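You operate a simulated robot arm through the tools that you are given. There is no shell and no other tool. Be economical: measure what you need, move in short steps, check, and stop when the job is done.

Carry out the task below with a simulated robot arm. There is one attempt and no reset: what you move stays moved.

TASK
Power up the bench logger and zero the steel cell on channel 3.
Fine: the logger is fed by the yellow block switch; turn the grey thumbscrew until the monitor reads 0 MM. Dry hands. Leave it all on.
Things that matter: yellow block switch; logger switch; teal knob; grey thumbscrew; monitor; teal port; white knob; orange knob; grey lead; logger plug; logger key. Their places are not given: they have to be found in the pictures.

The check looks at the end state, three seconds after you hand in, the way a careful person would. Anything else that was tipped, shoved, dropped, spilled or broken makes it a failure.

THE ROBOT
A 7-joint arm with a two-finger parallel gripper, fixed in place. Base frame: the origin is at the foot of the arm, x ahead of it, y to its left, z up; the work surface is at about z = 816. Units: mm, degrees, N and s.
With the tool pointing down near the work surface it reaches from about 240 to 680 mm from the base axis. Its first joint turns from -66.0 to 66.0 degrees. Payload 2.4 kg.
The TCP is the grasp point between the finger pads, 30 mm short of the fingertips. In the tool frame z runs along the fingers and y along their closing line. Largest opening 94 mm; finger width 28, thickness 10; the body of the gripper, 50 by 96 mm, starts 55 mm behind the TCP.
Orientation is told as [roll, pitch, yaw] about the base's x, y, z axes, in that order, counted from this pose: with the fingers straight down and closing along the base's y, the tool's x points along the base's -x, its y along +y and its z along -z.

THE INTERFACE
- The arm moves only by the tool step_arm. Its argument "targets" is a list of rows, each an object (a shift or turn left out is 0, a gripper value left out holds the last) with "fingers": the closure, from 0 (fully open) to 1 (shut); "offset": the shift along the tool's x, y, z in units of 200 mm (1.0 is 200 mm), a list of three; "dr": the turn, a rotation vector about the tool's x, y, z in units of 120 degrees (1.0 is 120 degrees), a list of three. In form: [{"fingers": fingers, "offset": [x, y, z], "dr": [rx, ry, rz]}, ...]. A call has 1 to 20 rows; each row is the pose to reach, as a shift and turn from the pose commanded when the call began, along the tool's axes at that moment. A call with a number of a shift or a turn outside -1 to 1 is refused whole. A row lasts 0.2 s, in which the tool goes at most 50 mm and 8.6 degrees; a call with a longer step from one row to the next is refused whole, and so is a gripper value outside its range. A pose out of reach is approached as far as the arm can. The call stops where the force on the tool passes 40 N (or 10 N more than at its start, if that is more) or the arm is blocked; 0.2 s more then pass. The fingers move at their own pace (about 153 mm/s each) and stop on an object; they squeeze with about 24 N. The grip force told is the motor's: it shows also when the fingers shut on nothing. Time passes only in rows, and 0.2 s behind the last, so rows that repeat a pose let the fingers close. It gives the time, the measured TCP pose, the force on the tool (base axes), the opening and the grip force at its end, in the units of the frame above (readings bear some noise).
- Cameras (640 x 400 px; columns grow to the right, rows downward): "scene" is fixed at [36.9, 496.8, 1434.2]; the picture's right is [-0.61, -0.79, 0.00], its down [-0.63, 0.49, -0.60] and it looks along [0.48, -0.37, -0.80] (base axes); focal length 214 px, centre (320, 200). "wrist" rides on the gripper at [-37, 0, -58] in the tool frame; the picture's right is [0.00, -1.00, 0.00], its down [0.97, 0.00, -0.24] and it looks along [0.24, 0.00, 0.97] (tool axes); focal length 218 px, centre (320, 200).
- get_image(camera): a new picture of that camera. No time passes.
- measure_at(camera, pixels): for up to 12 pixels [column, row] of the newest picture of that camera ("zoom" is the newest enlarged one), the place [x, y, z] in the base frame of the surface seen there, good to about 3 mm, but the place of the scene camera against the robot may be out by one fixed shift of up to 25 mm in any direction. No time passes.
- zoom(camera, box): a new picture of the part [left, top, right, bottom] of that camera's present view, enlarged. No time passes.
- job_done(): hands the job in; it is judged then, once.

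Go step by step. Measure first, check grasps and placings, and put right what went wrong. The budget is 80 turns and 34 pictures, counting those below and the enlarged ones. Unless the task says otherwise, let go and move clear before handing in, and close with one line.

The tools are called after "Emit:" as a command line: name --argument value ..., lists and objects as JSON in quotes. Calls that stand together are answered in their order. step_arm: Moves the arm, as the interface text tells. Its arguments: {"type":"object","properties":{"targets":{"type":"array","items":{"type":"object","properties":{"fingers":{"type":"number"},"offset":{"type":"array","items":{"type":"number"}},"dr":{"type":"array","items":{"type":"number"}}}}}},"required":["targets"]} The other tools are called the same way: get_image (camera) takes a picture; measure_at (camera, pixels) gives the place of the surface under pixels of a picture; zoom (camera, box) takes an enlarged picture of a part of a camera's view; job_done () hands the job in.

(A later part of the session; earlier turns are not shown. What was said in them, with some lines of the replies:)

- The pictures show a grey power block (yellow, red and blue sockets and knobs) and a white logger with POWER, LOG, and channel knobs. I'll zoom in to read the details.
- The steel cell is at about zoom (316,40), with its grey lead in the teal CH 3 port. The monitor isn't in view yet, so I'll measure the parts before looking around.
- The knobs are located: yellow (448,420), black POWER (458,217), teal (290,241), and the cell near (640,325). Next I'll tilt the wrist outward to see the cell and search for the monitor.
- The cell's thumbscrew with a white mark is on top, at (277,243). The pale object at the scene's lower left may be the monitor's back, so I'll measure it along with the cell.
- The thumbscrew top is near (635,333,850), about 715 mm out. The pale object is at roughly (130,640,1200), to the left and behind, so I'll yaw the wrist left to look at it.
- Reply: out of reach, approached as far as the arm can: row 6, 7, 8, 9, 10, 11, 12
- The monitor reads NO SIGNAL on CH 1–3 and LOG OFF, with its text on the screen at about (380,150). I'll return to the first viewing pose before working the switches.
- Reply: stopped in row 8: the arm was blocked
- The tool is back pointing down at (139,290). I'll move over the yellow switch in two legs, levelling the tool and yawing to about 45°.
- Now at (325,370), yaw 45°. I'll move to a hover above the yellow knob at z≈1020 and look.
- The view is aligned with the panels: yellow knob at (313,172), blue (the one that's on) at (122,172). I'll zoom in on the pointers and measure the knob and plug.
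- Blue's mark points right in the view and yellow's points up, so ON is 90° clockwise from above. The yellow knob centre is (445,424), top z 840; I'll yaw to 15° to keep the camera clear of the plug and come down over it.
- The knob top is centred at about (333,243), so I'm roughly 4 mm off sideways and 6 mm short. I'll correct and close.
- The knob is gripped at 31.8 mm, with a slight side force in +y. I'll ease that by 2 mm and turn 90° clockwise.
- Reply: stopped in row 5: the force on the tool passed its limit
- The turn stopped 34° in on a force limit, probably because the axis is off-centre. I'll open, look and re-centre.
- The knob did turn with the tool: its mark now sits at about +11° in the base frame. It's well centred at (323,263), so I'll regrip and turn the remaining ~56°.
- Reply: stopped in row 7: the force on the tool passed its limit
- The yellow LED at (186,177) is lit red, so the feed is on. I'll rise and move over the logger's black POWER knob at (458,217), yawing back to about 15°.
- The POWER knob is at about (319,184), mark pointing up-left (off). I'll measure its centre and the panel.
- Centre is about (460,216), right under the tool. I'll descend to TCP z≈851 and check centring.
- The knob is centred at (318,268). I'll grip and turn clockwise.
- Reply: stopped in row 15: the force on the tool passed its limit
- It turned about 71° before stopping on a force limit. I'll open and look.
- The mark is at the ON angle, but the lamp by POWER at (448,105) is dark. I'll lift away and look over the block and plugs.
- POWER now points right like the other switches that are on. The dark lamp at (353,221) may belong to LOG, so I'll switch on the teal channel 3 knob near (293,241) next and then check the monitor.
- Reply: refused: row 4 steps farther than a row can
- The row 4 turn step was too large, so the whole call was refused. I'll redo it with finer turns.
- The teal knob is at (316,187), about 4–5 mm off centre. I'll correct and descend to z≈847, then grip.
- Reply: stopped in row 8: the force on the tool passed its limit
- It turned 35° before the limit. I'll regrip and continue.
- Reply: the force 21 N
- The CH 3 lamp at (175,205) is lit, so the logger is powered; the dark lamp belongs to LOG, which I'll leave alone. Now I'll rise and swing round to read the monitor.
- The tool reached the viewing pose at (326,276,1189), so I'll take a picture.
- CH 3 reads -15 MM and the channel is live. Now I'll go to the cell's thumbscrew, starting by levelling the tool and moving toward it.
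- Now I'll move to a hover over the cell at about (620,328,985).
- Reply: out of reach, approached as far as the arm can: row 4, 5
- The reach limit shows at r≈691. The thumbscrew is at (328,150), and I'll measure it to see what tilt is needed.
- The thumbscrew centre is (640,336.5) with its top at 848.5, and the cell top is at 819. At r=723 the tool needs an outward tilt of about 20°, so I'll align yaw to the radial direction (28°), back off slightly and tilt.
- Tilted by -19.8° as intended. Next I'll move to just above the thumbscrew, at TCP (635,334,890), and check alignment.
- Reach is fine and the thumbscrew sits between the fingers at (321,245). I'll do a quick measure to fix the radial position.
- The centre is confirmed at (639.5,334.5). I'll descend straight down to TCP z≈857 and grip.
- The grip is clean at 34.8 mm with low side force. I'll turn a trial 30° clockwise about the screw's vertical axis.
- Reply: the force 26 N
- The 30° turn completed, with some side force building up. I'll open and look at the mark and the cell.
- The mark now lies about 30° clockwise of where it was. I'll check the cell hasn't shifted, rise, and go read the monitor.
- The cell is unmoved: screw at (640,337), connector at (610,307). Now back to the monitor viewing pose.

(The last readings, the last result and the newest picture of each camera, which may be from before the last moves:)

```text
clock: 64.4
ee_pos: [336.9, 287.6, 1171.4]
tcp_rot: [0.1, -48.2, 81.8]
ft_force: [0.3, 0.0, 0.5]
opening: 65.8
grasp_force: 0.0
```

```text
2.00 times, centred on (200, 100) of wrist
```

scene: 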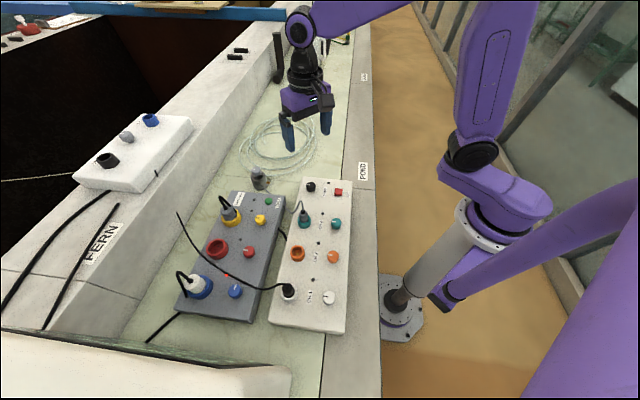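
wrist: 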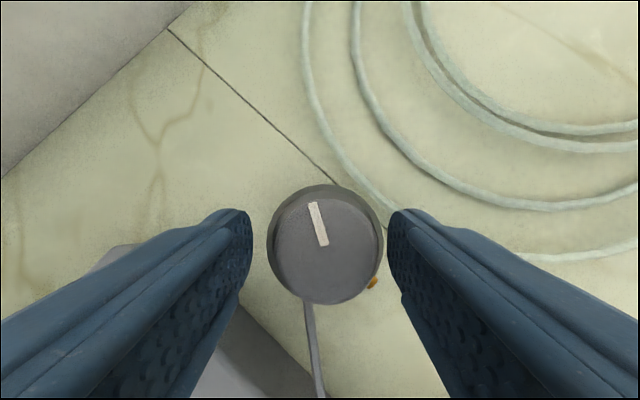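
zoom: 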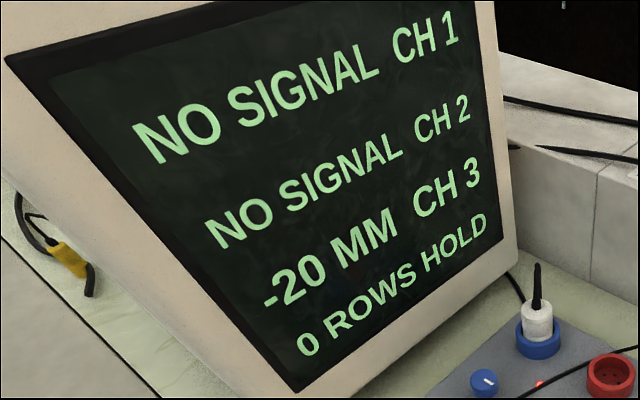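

CH 3 now reads -20 MM, so 30° clockwise gave -5 MM. The screw needs about 120° counter-clockwise from here, and I'll return to it for that.

Emit:
step_arm --targets '[{"dr": [0, 0.07, 0]}, {"dr": [0, 0.14, 0]}, {"dr": [0, 0.21, 0]}, {"dr": [0, 0.28, 0]}, {"dr": [0, 0.35, 0]}, {"dr": [0, 0.4, 0]}]'

Emit:
step_arm --targets '[{"offset": [-0.03, -0.09, 0], "dr": [0, 0, 0.06]}, {"offset": [-0.06, -0.18, 0], "dr": [0, 0, 0.12]}, {"offset": [-0.09, -0.27, 0.1], "dr": [0, 0, 0.18]}, {"offset": [-0.12, -0.36, 0.2], "dr": [0, 0, 0.24]}, {"offset": [-0.15, -0.45, 0.3], "dr": [0, 0, 0.3]}, {"offset": [-0.18, -0.54, 0.4], "dr": [0, 0, 0.36]}, {"offset": [-0.2, -0.63, 0.5], "dr": [0, 0, 0.42]}, {"offset": [-0.22, -0.72, 0.6], "dr": [0, 0, 0.48]}, {"offset": [-0.24, -0.81, 0.7], "dr": [0, 0, 0.54]}, {"offset": [-0.25, -0.9, 0.8], "dr": [0, 0, 0.6]}, {"offset": [-0.25, -0.98, 0.9], "dr": [0, 0, 0.66]}, {"offset": [-0.25, -0.98, 0.9], "dr": [0, 0, 0.7]}, {"offset": [-0.25, -0.98, 0.9], "dr": [0, 0, 0.7]}]'

Emit:
step_arm --targets '[{"dr": [0, -0.06, 0]}, {"dr": [0, -0.12, 0]}, {"dr": [0, -0.167, 0]}, {"dr": [0, -0.167, 0]}]'

```text
clock: 65.8
ee_pos: [338.4, 285.9, 1171.5]
tcp_rot: [0.1, 0.1, 81.9]
ft_force: [0.3, -0.7, 0.2]
opening: 65.7
grasp_force: 0.1
```

```text
clock: 68.6
ee_pos: [540.3, 308.7, 990.8]
tcp_rot: [0.0, 0.1, -2.0]
ft_force: [-0.2, -0.8, -0.8]
opening: 65.9
grasp_force: 0.0
```

```text
clock: 69.6
ee_pos: [537.3, 309.4, 990.0]
tcp_rot: [0.2, -20.0, -2.1]
ft_force: [0.0, 0.2, 0.4]
opening: 65.8
grasp_force: 0.1
```

I'm at (539,309,990), tilted. I'll move above the screw again and check the pose.

Emit:
step_arm --targets '[{"offset": [-0.07, 0.04, 0.16]}, {"offset": [-0.135, 0.08, 0.32]}, {"offset": [-0.2, 0.12, 0.48]}, {"offset": [-0.267, 0.157, 0.643]}, {"offset": [-0.267, 0.157, 0.643]}, {"offset": [-0.267, 0.157, 0.643]}]'

```text
clock: 71.0
ee_pos: [632.3, 339.7, 888.0]
tcp_rot: [0.1, -19.9, -2.0]
ft_force: [0.3, 0.2, 0.1]
opening: 65.4
grasp_force: 0.0
```

Slightly off at (632.3,339.7). I'll correct by 1–2 mm, descend and grip.

Emit:
step_arm --targets '[{"fingers": 0.4, "offset": [0.02, -0.01, 0.06]}, {"offset": [0.035, -0.01, 0.11]}, {"offset": [0.049, -0.01, 0.153]}, {"offset": [0.049, -0.01, 0.153]}, {"fingers": 1, "offset": [0.049, -0.01, 0.153]}, {"offset": [0.049, -0.01, 0.153]}, {"offset": [0.049, -0.01, 0.153]}]'

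```text
clock: 72.6
ee_pos: [634.4, 335.7, 854.8]
tcp_rot: [0.1, -20.0, -2.1]
ft_force: [5.2, 5.8, -6.9]
opening: 34.8
grasp_force: 44.6
```

Gripped. Turning 60° counter-clockwise.

Emit:
step_arm --targets '[{"offset": [0, -0.0026, 0], "dr": [-0.01425, 0, -0.03915]}, {"offset": [-0.0005, -0.0052, 0], "dr": [-0.0285, 0, -0.0783]}, {"offset": [-0.001, -0.0078, 0], "dr": [-0.04275, 0, -0.11745]}, {"offset": [-0.0017, -0.0103, 0.0006], "dr": [-0.057, 0, -0.1566]}, {"offset": [-0.0026, -0.0127, 0.001], "dr": [-0.07125, 0, -0.19575]}, {"offset": [-0.0038, -0.015, 0.0014], "dr": [-0.0855, 0, -0.2349]}, {"offset": [-0.005, -0.0172, 0.0019], "dr": [-0.09975, 0, -0.27405]}, {"offset": [-0.0066, -0.0193, 0.0024], "dr": [-0.114, 0, -0.3132]}, {"offset": [-0.0083, -0.0212, 0.003], "dr": [-0.12825, 0, -0.35235]}, {"offset": [-0.01, -0.023, 0.0037], "dr": [-0.1425, 0, -0.3915]}, {"offset": [-0.012, -0.0246, 0.0044], "dr": [-0.15675, 0, -0.43065]}, {"offset": [-0.0141, -0.026, 0.0051], "dr": [-0.171, 0, -0.4698]}, {"offset": [-0.0141, -0.026, 0.0051], "dr": [-0.171, 0, -0.4698]}]'

```text
clock: 75.4
ee_pos: [637.0, 330.5, 854.7]
tcp_rot: [0.2, -20.1, 57.9]
ft_force: [-4.2, 1.9, -14.9]
opening: 34.9
grasp_force: 44.8
```

The full 60° was done cleanly. I'll open, rotate back 60° around the screw, and regrip.

Emit:
step_arm --targets '[{"fingers": 0.38}, {"fingers": 0.38}, {"offset": [-0.001, 0.0065, 0], "dr": [0.0342, 0, 0.094]}, {"offset": [-0.001, 0.0065, 0], "dr": [0.019, 0, 0.0522]}, {"offset": [-0.001, 0.0078, 0], "dr": [0.0362, 0, 0.0994]}, {"offset": [-0.0026, 0.0127, 0.001], "dr": [0.057, 0, 0.1566]}, {"offset": [-0.0038, 0.015, 0.0014], "dr": [0.076, 0, 0.2088]}, {"offset": [-0.005, 0.0172, 0.0019], "dr": [0.095, 0, 0.261]}, {"offset": [-0.0066, 0.0193, 0.0024], "dr": [0.114, 0, 0.3132]}, {"offset": [-0.009, 0.022, 0.0033], "dr": [0.133, 0, 0.3654]}, {"offset": [-0.0115, 0.024, 0.0042], "dr": [0.152, 0, 0.4176]}, {"offset": [-0.0141, 0.026, 0.0051], "dr": [0.171, 0, 0.4698]}, {"offset": [-0.0141, 0.026, 0.0051], "dr": [0.171, 0, 0.4698]}]'

```text
refused: row 3 steps farther than a row can; nothing moved
```

Emit:
step_arm --targets '[{"fingers": 0.38}, {"fingers": 0.38}, {"offset": [-0.0005, 0.0033, 0], "dr": [0.019, 0, 0.0522]}, {"offset": [-0.001, 0.0065, 0], "dr": [0.038, 0, 0.1044]}, {"offset": [-0.0026, 0.011, 0.001], "dr": [0.057, 0, 0.1566]}, {"offset": [-0.0038, 0.014, 0.0014], "dr": [0.076, 0, 0.2088]}, {"offset": [-0.005, 0.0172, 0.0019], "dr": [0.095, 0, 0.261]}, {"offset": [-0.0066, 0.0193, 0.0024], "dr": [0.114, 0, 0.3132]}, {"offset": [-0.009, 0.022, 0.0033], "dr": [0.133, 0, 0.3654]}, {"offset": [-0.0115, 0.024, 0.0042], "dr": [0.152, 0, 0.4176]}, {"offset": [-0.0141, 0.026, 0.0051], "dr": [0.171, 0, 0.4698]}, {"offset": [-0.0141, 0.026, 0.0051], "dr": [0.171, 0, 0.4698]}]'

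Emit:
get_image --camera "wrist"

```text
clock: 78.0
ee_pos: [635.6, 336.4, 856.5]
tcp_rot: [0.2, -19.9, -2.1]
ft_force: [-0.6, -0.6, 0.4]
opening: 58.3
grasp_force: 0.1
```

```text
6 pictures are left
```

wrist: 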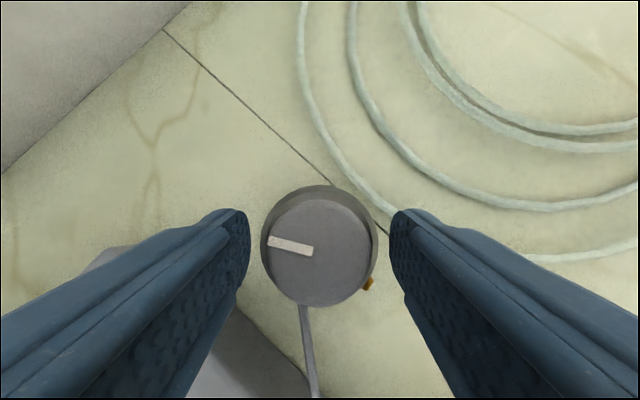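

The mark is now about 75–77° left of up, so the 60° took, and the cell is in place. I'll regrip and turn another 60°.

Emit:
step_arm --targets '[{"fingers": 1}, {"fingers": 1}, {"fingers": 1}]'

Emit:
step_arm --targets '[{"offset": [0, -0.0026, 0], "dr": [-0.01425, 0, -0.03915]}, {"offset": [-0.0005, -0.0052, 0], "dr": [-0.0285, 0, -0.0783]}, {"offset": [-0.001, -0.0078, 0], "dr": [-0.04275, 0, -0.11745]}, {"offset": [-0.0017, -0.0103, 0.0006], "dr": [-0.057, 0, -0.1566]}, {"offset": [-0.0026, -0.0127, 0.001], "dr": [-0.07125, 0, -0.19575]}, {"offset": [-0.0038, -0.015, 0.0014], "dr": [-0.0855, 0, -0.2349]}, {"offset": [-0.005, -0.0172, 0.0019], "dr": [-0.09975, 0, -0.27405]}, {"offset": [-0.0066, -0.0193, 0.0024], "dr": [-0.114, 0, -0.3132]}, {"offset": [-0.0083, -0.0212, 0.003], "dr": [-0.12825, 0, -0.35235]}, {"offset": [-0.01, -0.023, 0.0037], "dr": [-0.1425, 0, -0.3915]}, {"offset": [-0.012, -0.0246, 0.0044], "dr": [-0.15675, 0, -0.43065]}, {"offset": [-0.0141, -0.026, 0.0051], "dr": [-0.171, 0, -0.4698]}, {"offset": [-0.0141, -0.026, 0.0051], "dr": [-0.171, 0, -0.4698]}]'

Emit:
step_arm --targets '[{"fingers": 0.38}, {"fingers": 0.38}]'

```text
clock: 78.8
ee_pos: [634.9, 334.9, 856.8]
tcp_rot: [0.2, -19.9, -2.0]
ft_force: [3.1, 2.5, -2.7]
opening: 34.5
grasp_force: 45.3
```

```text
clock: 81.6
ee_pos: [636.0, 331.1, 855.4]
tcp_rot: [0.3, -20.0, 58.1]
ft_force: [8.1, 11.4, -14.5]
opening: 34.5
grasp_force: 44.6
```

```text
clock: 82.2
ee_pos: [637.9, 329.5, 856.8]
tcp_rot: [0.1, -20.1, 58.0]
ft_force: [-1.0, -0.2, 0.3]
opening: 58.3
grasp_force: 0.1
```

The turn is complete and released. I'll retract along the finger axis, level, and go to the monitor view.

Emit:
step_arm --targets '[{"fingers": 0.3, "offset": [0, 0, -0.15]}, {"offset": [0, 0, -0.35]}, {"offset": [0, 0, -0.55]}, {"offset": [0, 0, -0.75]}]'

Emit:
step_arm --targets '[{"dr": [0, 0.06, 0]}, {"dr": [0, 0.12, 0]}, {"dr": [0, 0.167, 0]}, {"dr": [0, 0.167, 0]}]'

```text
clock: 83.2
ee_pos: [609.8, 285.4, 994.0]
tcp_rot: [0.2, -20.0, 57.8]
ft_force: [0.1, 0.0, 0.2]
opening: 66.0
grasp_force: 0.1
```

```text
clock: 84.2
ee_pos: [609.6, 287.0, 994.9]
tcp_rot: [0.0, 0.1, 58.0]
ft_force: [-1.0, -0.6, -0.5]
opening: 65.8
grasp_force: 0.1
```

Emit:
step_arm --targets '[{"offset": [0.05, 0.08, -0.13], "dr": [0, 0, -0.03]}, {"offset": [0.15, 0.2, -0.26], "dr": [0, 0, -0.06]}, {"offset": [0.25, 0.33, -0.39], "dr": [0, 0, -0.09]}, {"offset": [0.35, 0.46, -0.52], "dr": [0, 0, -0.12]}, {"offset": [0.45, 0.59, -0.65], "dr": [0, 0, -0.15]}, {"offset": [0.55, 0.72, -0.78], "dr": [0, 0, -0.18]}, {"offset": [0.65, 0.85, -0.9], "dr": [0, 0, -0.2]}, {"offset": [0.75, 0.98, -0.9], "dr": [0, 0, -0.2]}, {"offset": [0.75, 0.98, -0.9], "dr": [0, 0, -0.2]}]'

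Emit:
step_arm --targets '[{"dr": [0, -0.07, 0]}, {"dr": [0, -0.14, 0]}, {"dr": [0, -0.21, 0]}, {"dr": [0, -0.28, 0]}, {"dr": [0, -0.35, 0]}, {"dr": [0, -0.4, 0]}]'

Emit:
get_image --camera "wrist"

```text
clock: 86.2
ee_pos: [366.6, 263.8, 1177.3]
tcp_rot: [0.0, -0.1, 82.0]
ft_force: [-0.5, 1.5, -0.6]
opening: 65.7
grasp_force: 0.1
```

```text
clock: 87.6
ee_pos: [365.2, 264.2, 1175.7]
tcp_rot: [0.0, -48.1, 81.8]
ft_force: [-0.4, 1.4, 0.3]
opening: 65.8
grasp_force: 0.0
```

```text
5 pictures are left
```

wrist: 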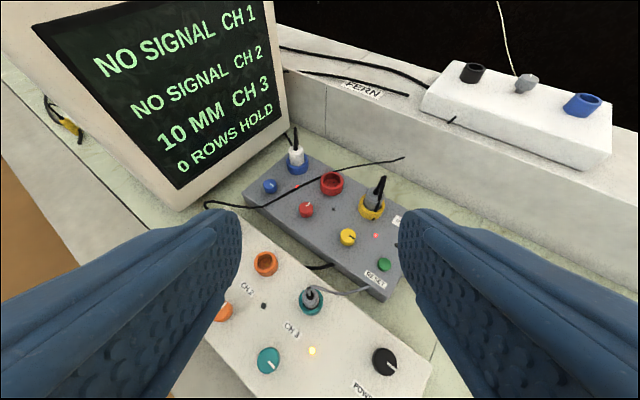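

CH 3 now reads 10 MM: 120° gave +30, about 4° per mm, with the display stepping coarsely. It needs roughly 38° back clockwise, so I'll return to the screw.

Emit:
step_arm --targets '[{"dr": [0, 0.07, 0]}, {"dr": [0, 0.14, 0]}, {"dr": [0, 0.21, 0]}, {"dr": [0, 0.28, 0]}, {"dr": [0, 0.35, 0]}, {"dr": [0, 0.401, 0]}]'

Emit:
step_arm --targets '[{"offset": [-0.05, -0.12, 0.05], "dr": [0, 0, 0.04]}, {"offset": [-0.1, -0.25, 0.15], "dr": [0, 0, 0.08]}, {"offset": [-0.15, -0.38, 0.28], "dr": [0, 0, 0.12]}, {"offset": [-0.2, -0.51, 0.42], "dr": [0, 0, 0.17]}, {"offset": [-0.25, -0.64, 0.56], "dr": [0, 0, 0.22]}, {"offset": [-0.3, -0.77, 0.7], "dr": [0, 0, 0.27]}, {"offset": [-0.34, -0.9, 0.82], "dr": [0, 0, 0.308]}, {"offset": [-0.38, -0.99, 0.92], "dr": [0, 0, 0.308]}, {"offset": [-0.38, -0.99, 0.92], "dr": [0, 0, 0.308]}]'

Emit:
step_arm --targets '[{"dr": [0, -0.06, 0]}, {"dr": [0, -0.12, 0]}, {"dr": [0, -0.167, 0]}, {"dr": [0, -0.167, 0]}]'

```text
clock: 89.0
ee_pos: [366.7, 263.7, 1177.7]
tcp_rot: [0.2, 0.2, 81.9]
ft_force: [0.1, 0.1, -0.6]
opening: 65.9
grasp_force: 0.1
```

```text
clock: 91.0
ee_pos: [571.7, 312.6, 992.1]
tcp_rot: [0.1, 0.1, 44.9]
ft_force: [-0.3, 0.0, 0.0]
opening: 65.7
grasp_force: 0.0
```

```text
clock: 92.0
ee_pos: [569.6, 311.1, 992.1]
tcp_rot: [0.2, -20.0, 44.9]
ft_force: [0.4, -0.2, 0.4]
opening: 65.8
grasp_force: 0.0
```

Emit:
step_arm --targets '[{"offset": [-0.03, -0.05, 0.18]}, {"offset": [-0.07, -0.1, 0.36]}, {"offset": [-0.107, -0.159, 0.54]}, {"offset": [-0.107, -0.159, 0.592]}, {"offset": [-0.107, -0.159, 0.592]}, {"offset": [-0.107, -0.159, 0.592]}]'

Emit:
get_image --camera "wrist"

```text
clock: 93.4
ee_pos: [636.2, 331.3, 888.7]
tcp_rot: [0.1, -19.9, 45.0]
ft_force: [0.9, -0.5, -0.4]
opening: 65.9
grasp_force: 0.0
```

```text
4 pictures are left
```

wrist: 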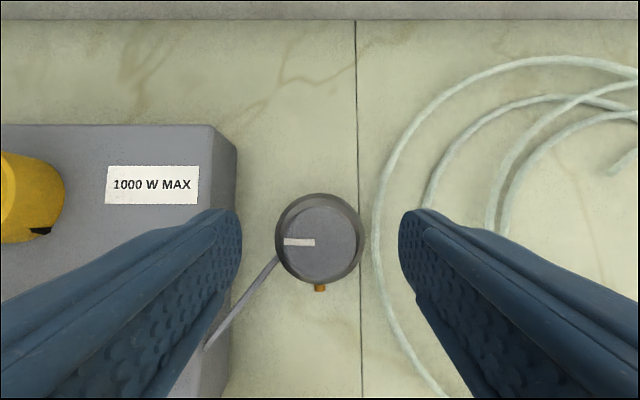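

The mark points at 135°, so 90° of net turn from the start took the reading from -15 to +10. The display evidently steps by 5, and about 36° clockwise should centre on zero; the screw is centred at (319,243), so I'll descend, grip and turn.

Emit:
step_arm --targets '[{"fingers": 0.4, "offset": [0.02, 0, 0.06]}, {"offset": [0.04, 0, 0.11]}, {"offset": [0.055, 0, 0.153]}, {"offset": [0.055, 0, 0.153]}, {"fingers": 1, "offset": [0.055, 0, 0.153]}, {"offset": [0.055, 0, 0.153]}, {"offset": [0.055, 0, 0.153]}]'

Emit:
step_arm --targets '[{"offset": [-0.0001, 0.0023, 0], "dr": [0.0128, 0, 0.0352]}, {"offset": [-0.0004, 0.0047, 0], "dr": [0.0256, 0, 0.0705]}, {"offset": [-0.0008, 0.007, 0], "dr": [0.0385, 0, 0.1058]}, {"offset": [-0.0014, 0.0093, 0.0005], "dr": [0.0513, 0, 0.141]}, {"offset": [-0.0021, 0.0115, 0.0008], "dr": [0.0641, 0, 0.1762]}, {"offset": [-0.003, 0.0136, 0.001], "dr": [0.077, 0, 0.2115]}, {"offset": [-0.0042, 0.0157, 0.0015], "dr": [0.0898, 0, 0.2468]}, {"offset": [-0.0054, 0.0176, 0.002], "dr": [0.1026, 0, 0.282]}, {"offset": [-0.0054, 0.0176, 0.002], "dr": [0.1026, 0, 0.282]}]'

Emit:
step_arm --targets '[{"fingers": 0.38}, {"fingers": 0.38}]'

Emit:
step_arm --targets '[{"fingers": 0.3, "offset": [0, 0, -0.15]}, {"offset": [0, 0, -0.35]}, {"offset": [0, 0, -0.55]}, {"offset": [0, 0, -0.75]}]'

Emit:
step_arm --targets '[{"dr": [0, 0.06, 0]}, {"dr": [0, 0.12, 0]}, {"dr": [0, 0.167, 0]}, {"dr": [0, 0.167, 0]}]'

```text
clock: 95.0
ee_pos: [635.7, 332.4, 854.9]
tcp_rot: [0.2, -20.0, 45.0]
ft_force: [1.4, 1.0, -3.9]
opening: 35.6
grasp_force: 45.1
```

```text
clock: 97.0
ee_pos: [634.6, 335.6, 856.0]
tcp_rot: [0.1, -19.8, 8.9]
ft_force: [5.9, 3.0, -5.1]
opening: 35.8
grasp_force: 45.2
```

```text
clock: 97.6
ee_pos: [634.3, 335.1, 855.2]
tcp_rot: [0.0, -19.8, 9.1]
ft_force: [-0.1, 0.2, -0.1]
opening: 58.4
grasp_force: 0.0
```

```text
clock: 98.6
ee_pos: [584.3, 329.7, 995.1]
tcp_rot: [0.0, -19.9, 9.0]
ft_force: [0.5, 0.2, 1.1]
opening: 65.8
grasp_force: 0.0
```

```text
clock: 99.6
ee_pos: [585.1, 326.5, 995.2]
tcp_rot: [0.0, 0.1, 8.9]
ft_force: [0.2, 0.6, 0.4]
opening: 65.9
grasp_force: 0.1
```

The 36° turn was clean and released. Back to the monitor view.

Emit:
step_arm --targets '[{"offset": [0.05, 0, -0.13], "dr": [0, 0, -0.06]}, {"offset": [0.12, 0, -0.26], "dr": [0, 0, -0.12]}, {"offset": [0.22, -0.02, -0.39], "dr": [0, 0, -0.18]}, {"offset": [0.32, -0.04, -0.52], "dr": [0, 0, -0.24]}, {"offset": [0.44, -0.06, -0.65], "dr": [0, 0, -0.3]}, {"offset": [0.56, -0.08, -0.78], "dr": [0, 0, -0.36]}, {"offset": [0.68, -0.1, -0.9], "dr": [0, 0, -0.42]}, {"offset": [0.8, -0.11, -0.9], "dr": [0, 0, -0.48]}, {"offset": [0.92, -0.11, -0.9], "dr": [0, 0, -0.54]}, {"offset": [1.0, -0.11, -0.9], "dr": [0, 0, -0.608]}, {"offset": [1.0, -0.11, -0.9], "dr": [0, 0, -0.608]}]'

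Emit:
step_arm --targets '[{"dr": [0, -0.07, 0]}, {"dr": [0, -0.14, 0]}, {"dr": [0, -0.21, 0]}, {"dr": [0, -0.28, 0]}, {"dr": [0, -0.35, 0]}, {"dr": [0, -0.4, 0]}]'

Emit:
get_image --camera "wrist"

```text
clock: 102.0
ee_pos: [390.8, 272.6, 1175.5]
tcp_rot: [0.1, 0.0, 82.1]
ft_force: [-0.2, 0.0, -0.4]
opening: 65.7
grasp_force: 0.1
```

```text
clock: 103.4
ee_pos: [391.0, 273.5, 1177.9]
tcp_rot: [0.1, -48.0, 81.9]
ft_force: [0.0, 0.3, 0.5]
opening: 65.9
grasp_force: 0.1
```

```text
3 pictures are left
```

wrist: 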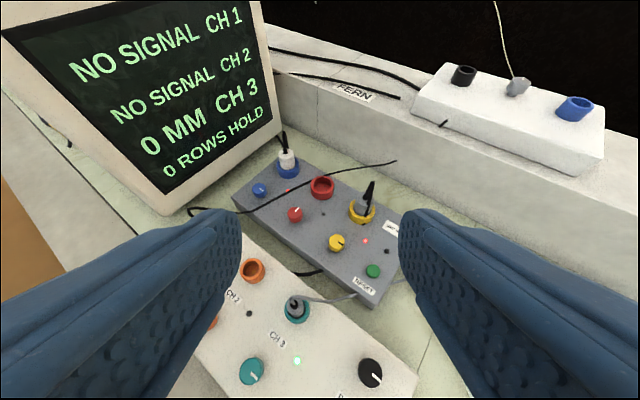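

CH 3 reads 0 MM and its lamp at (297,361) has turned green. One last scene check that nothing was disturbed.

Emit:
get_image --camera "scene"

```text
2 pictures are left
```

scene: 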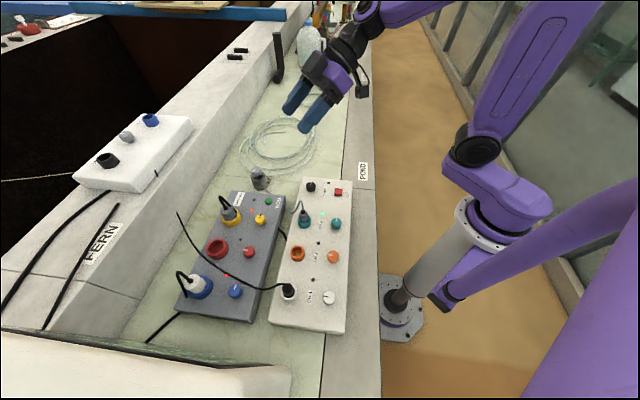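

The scene matches the start apart from the switches I turned, with the cell still at (259,178) and the arm clear. I'm handing in.

Emit:
job_done

```text
The job is handed in.
```

The logger is powered from the yellow block switch, channel 3 is on, and the monitor reads 0 MM for the steel cell; everything is left on, and I didn't touch LOG.
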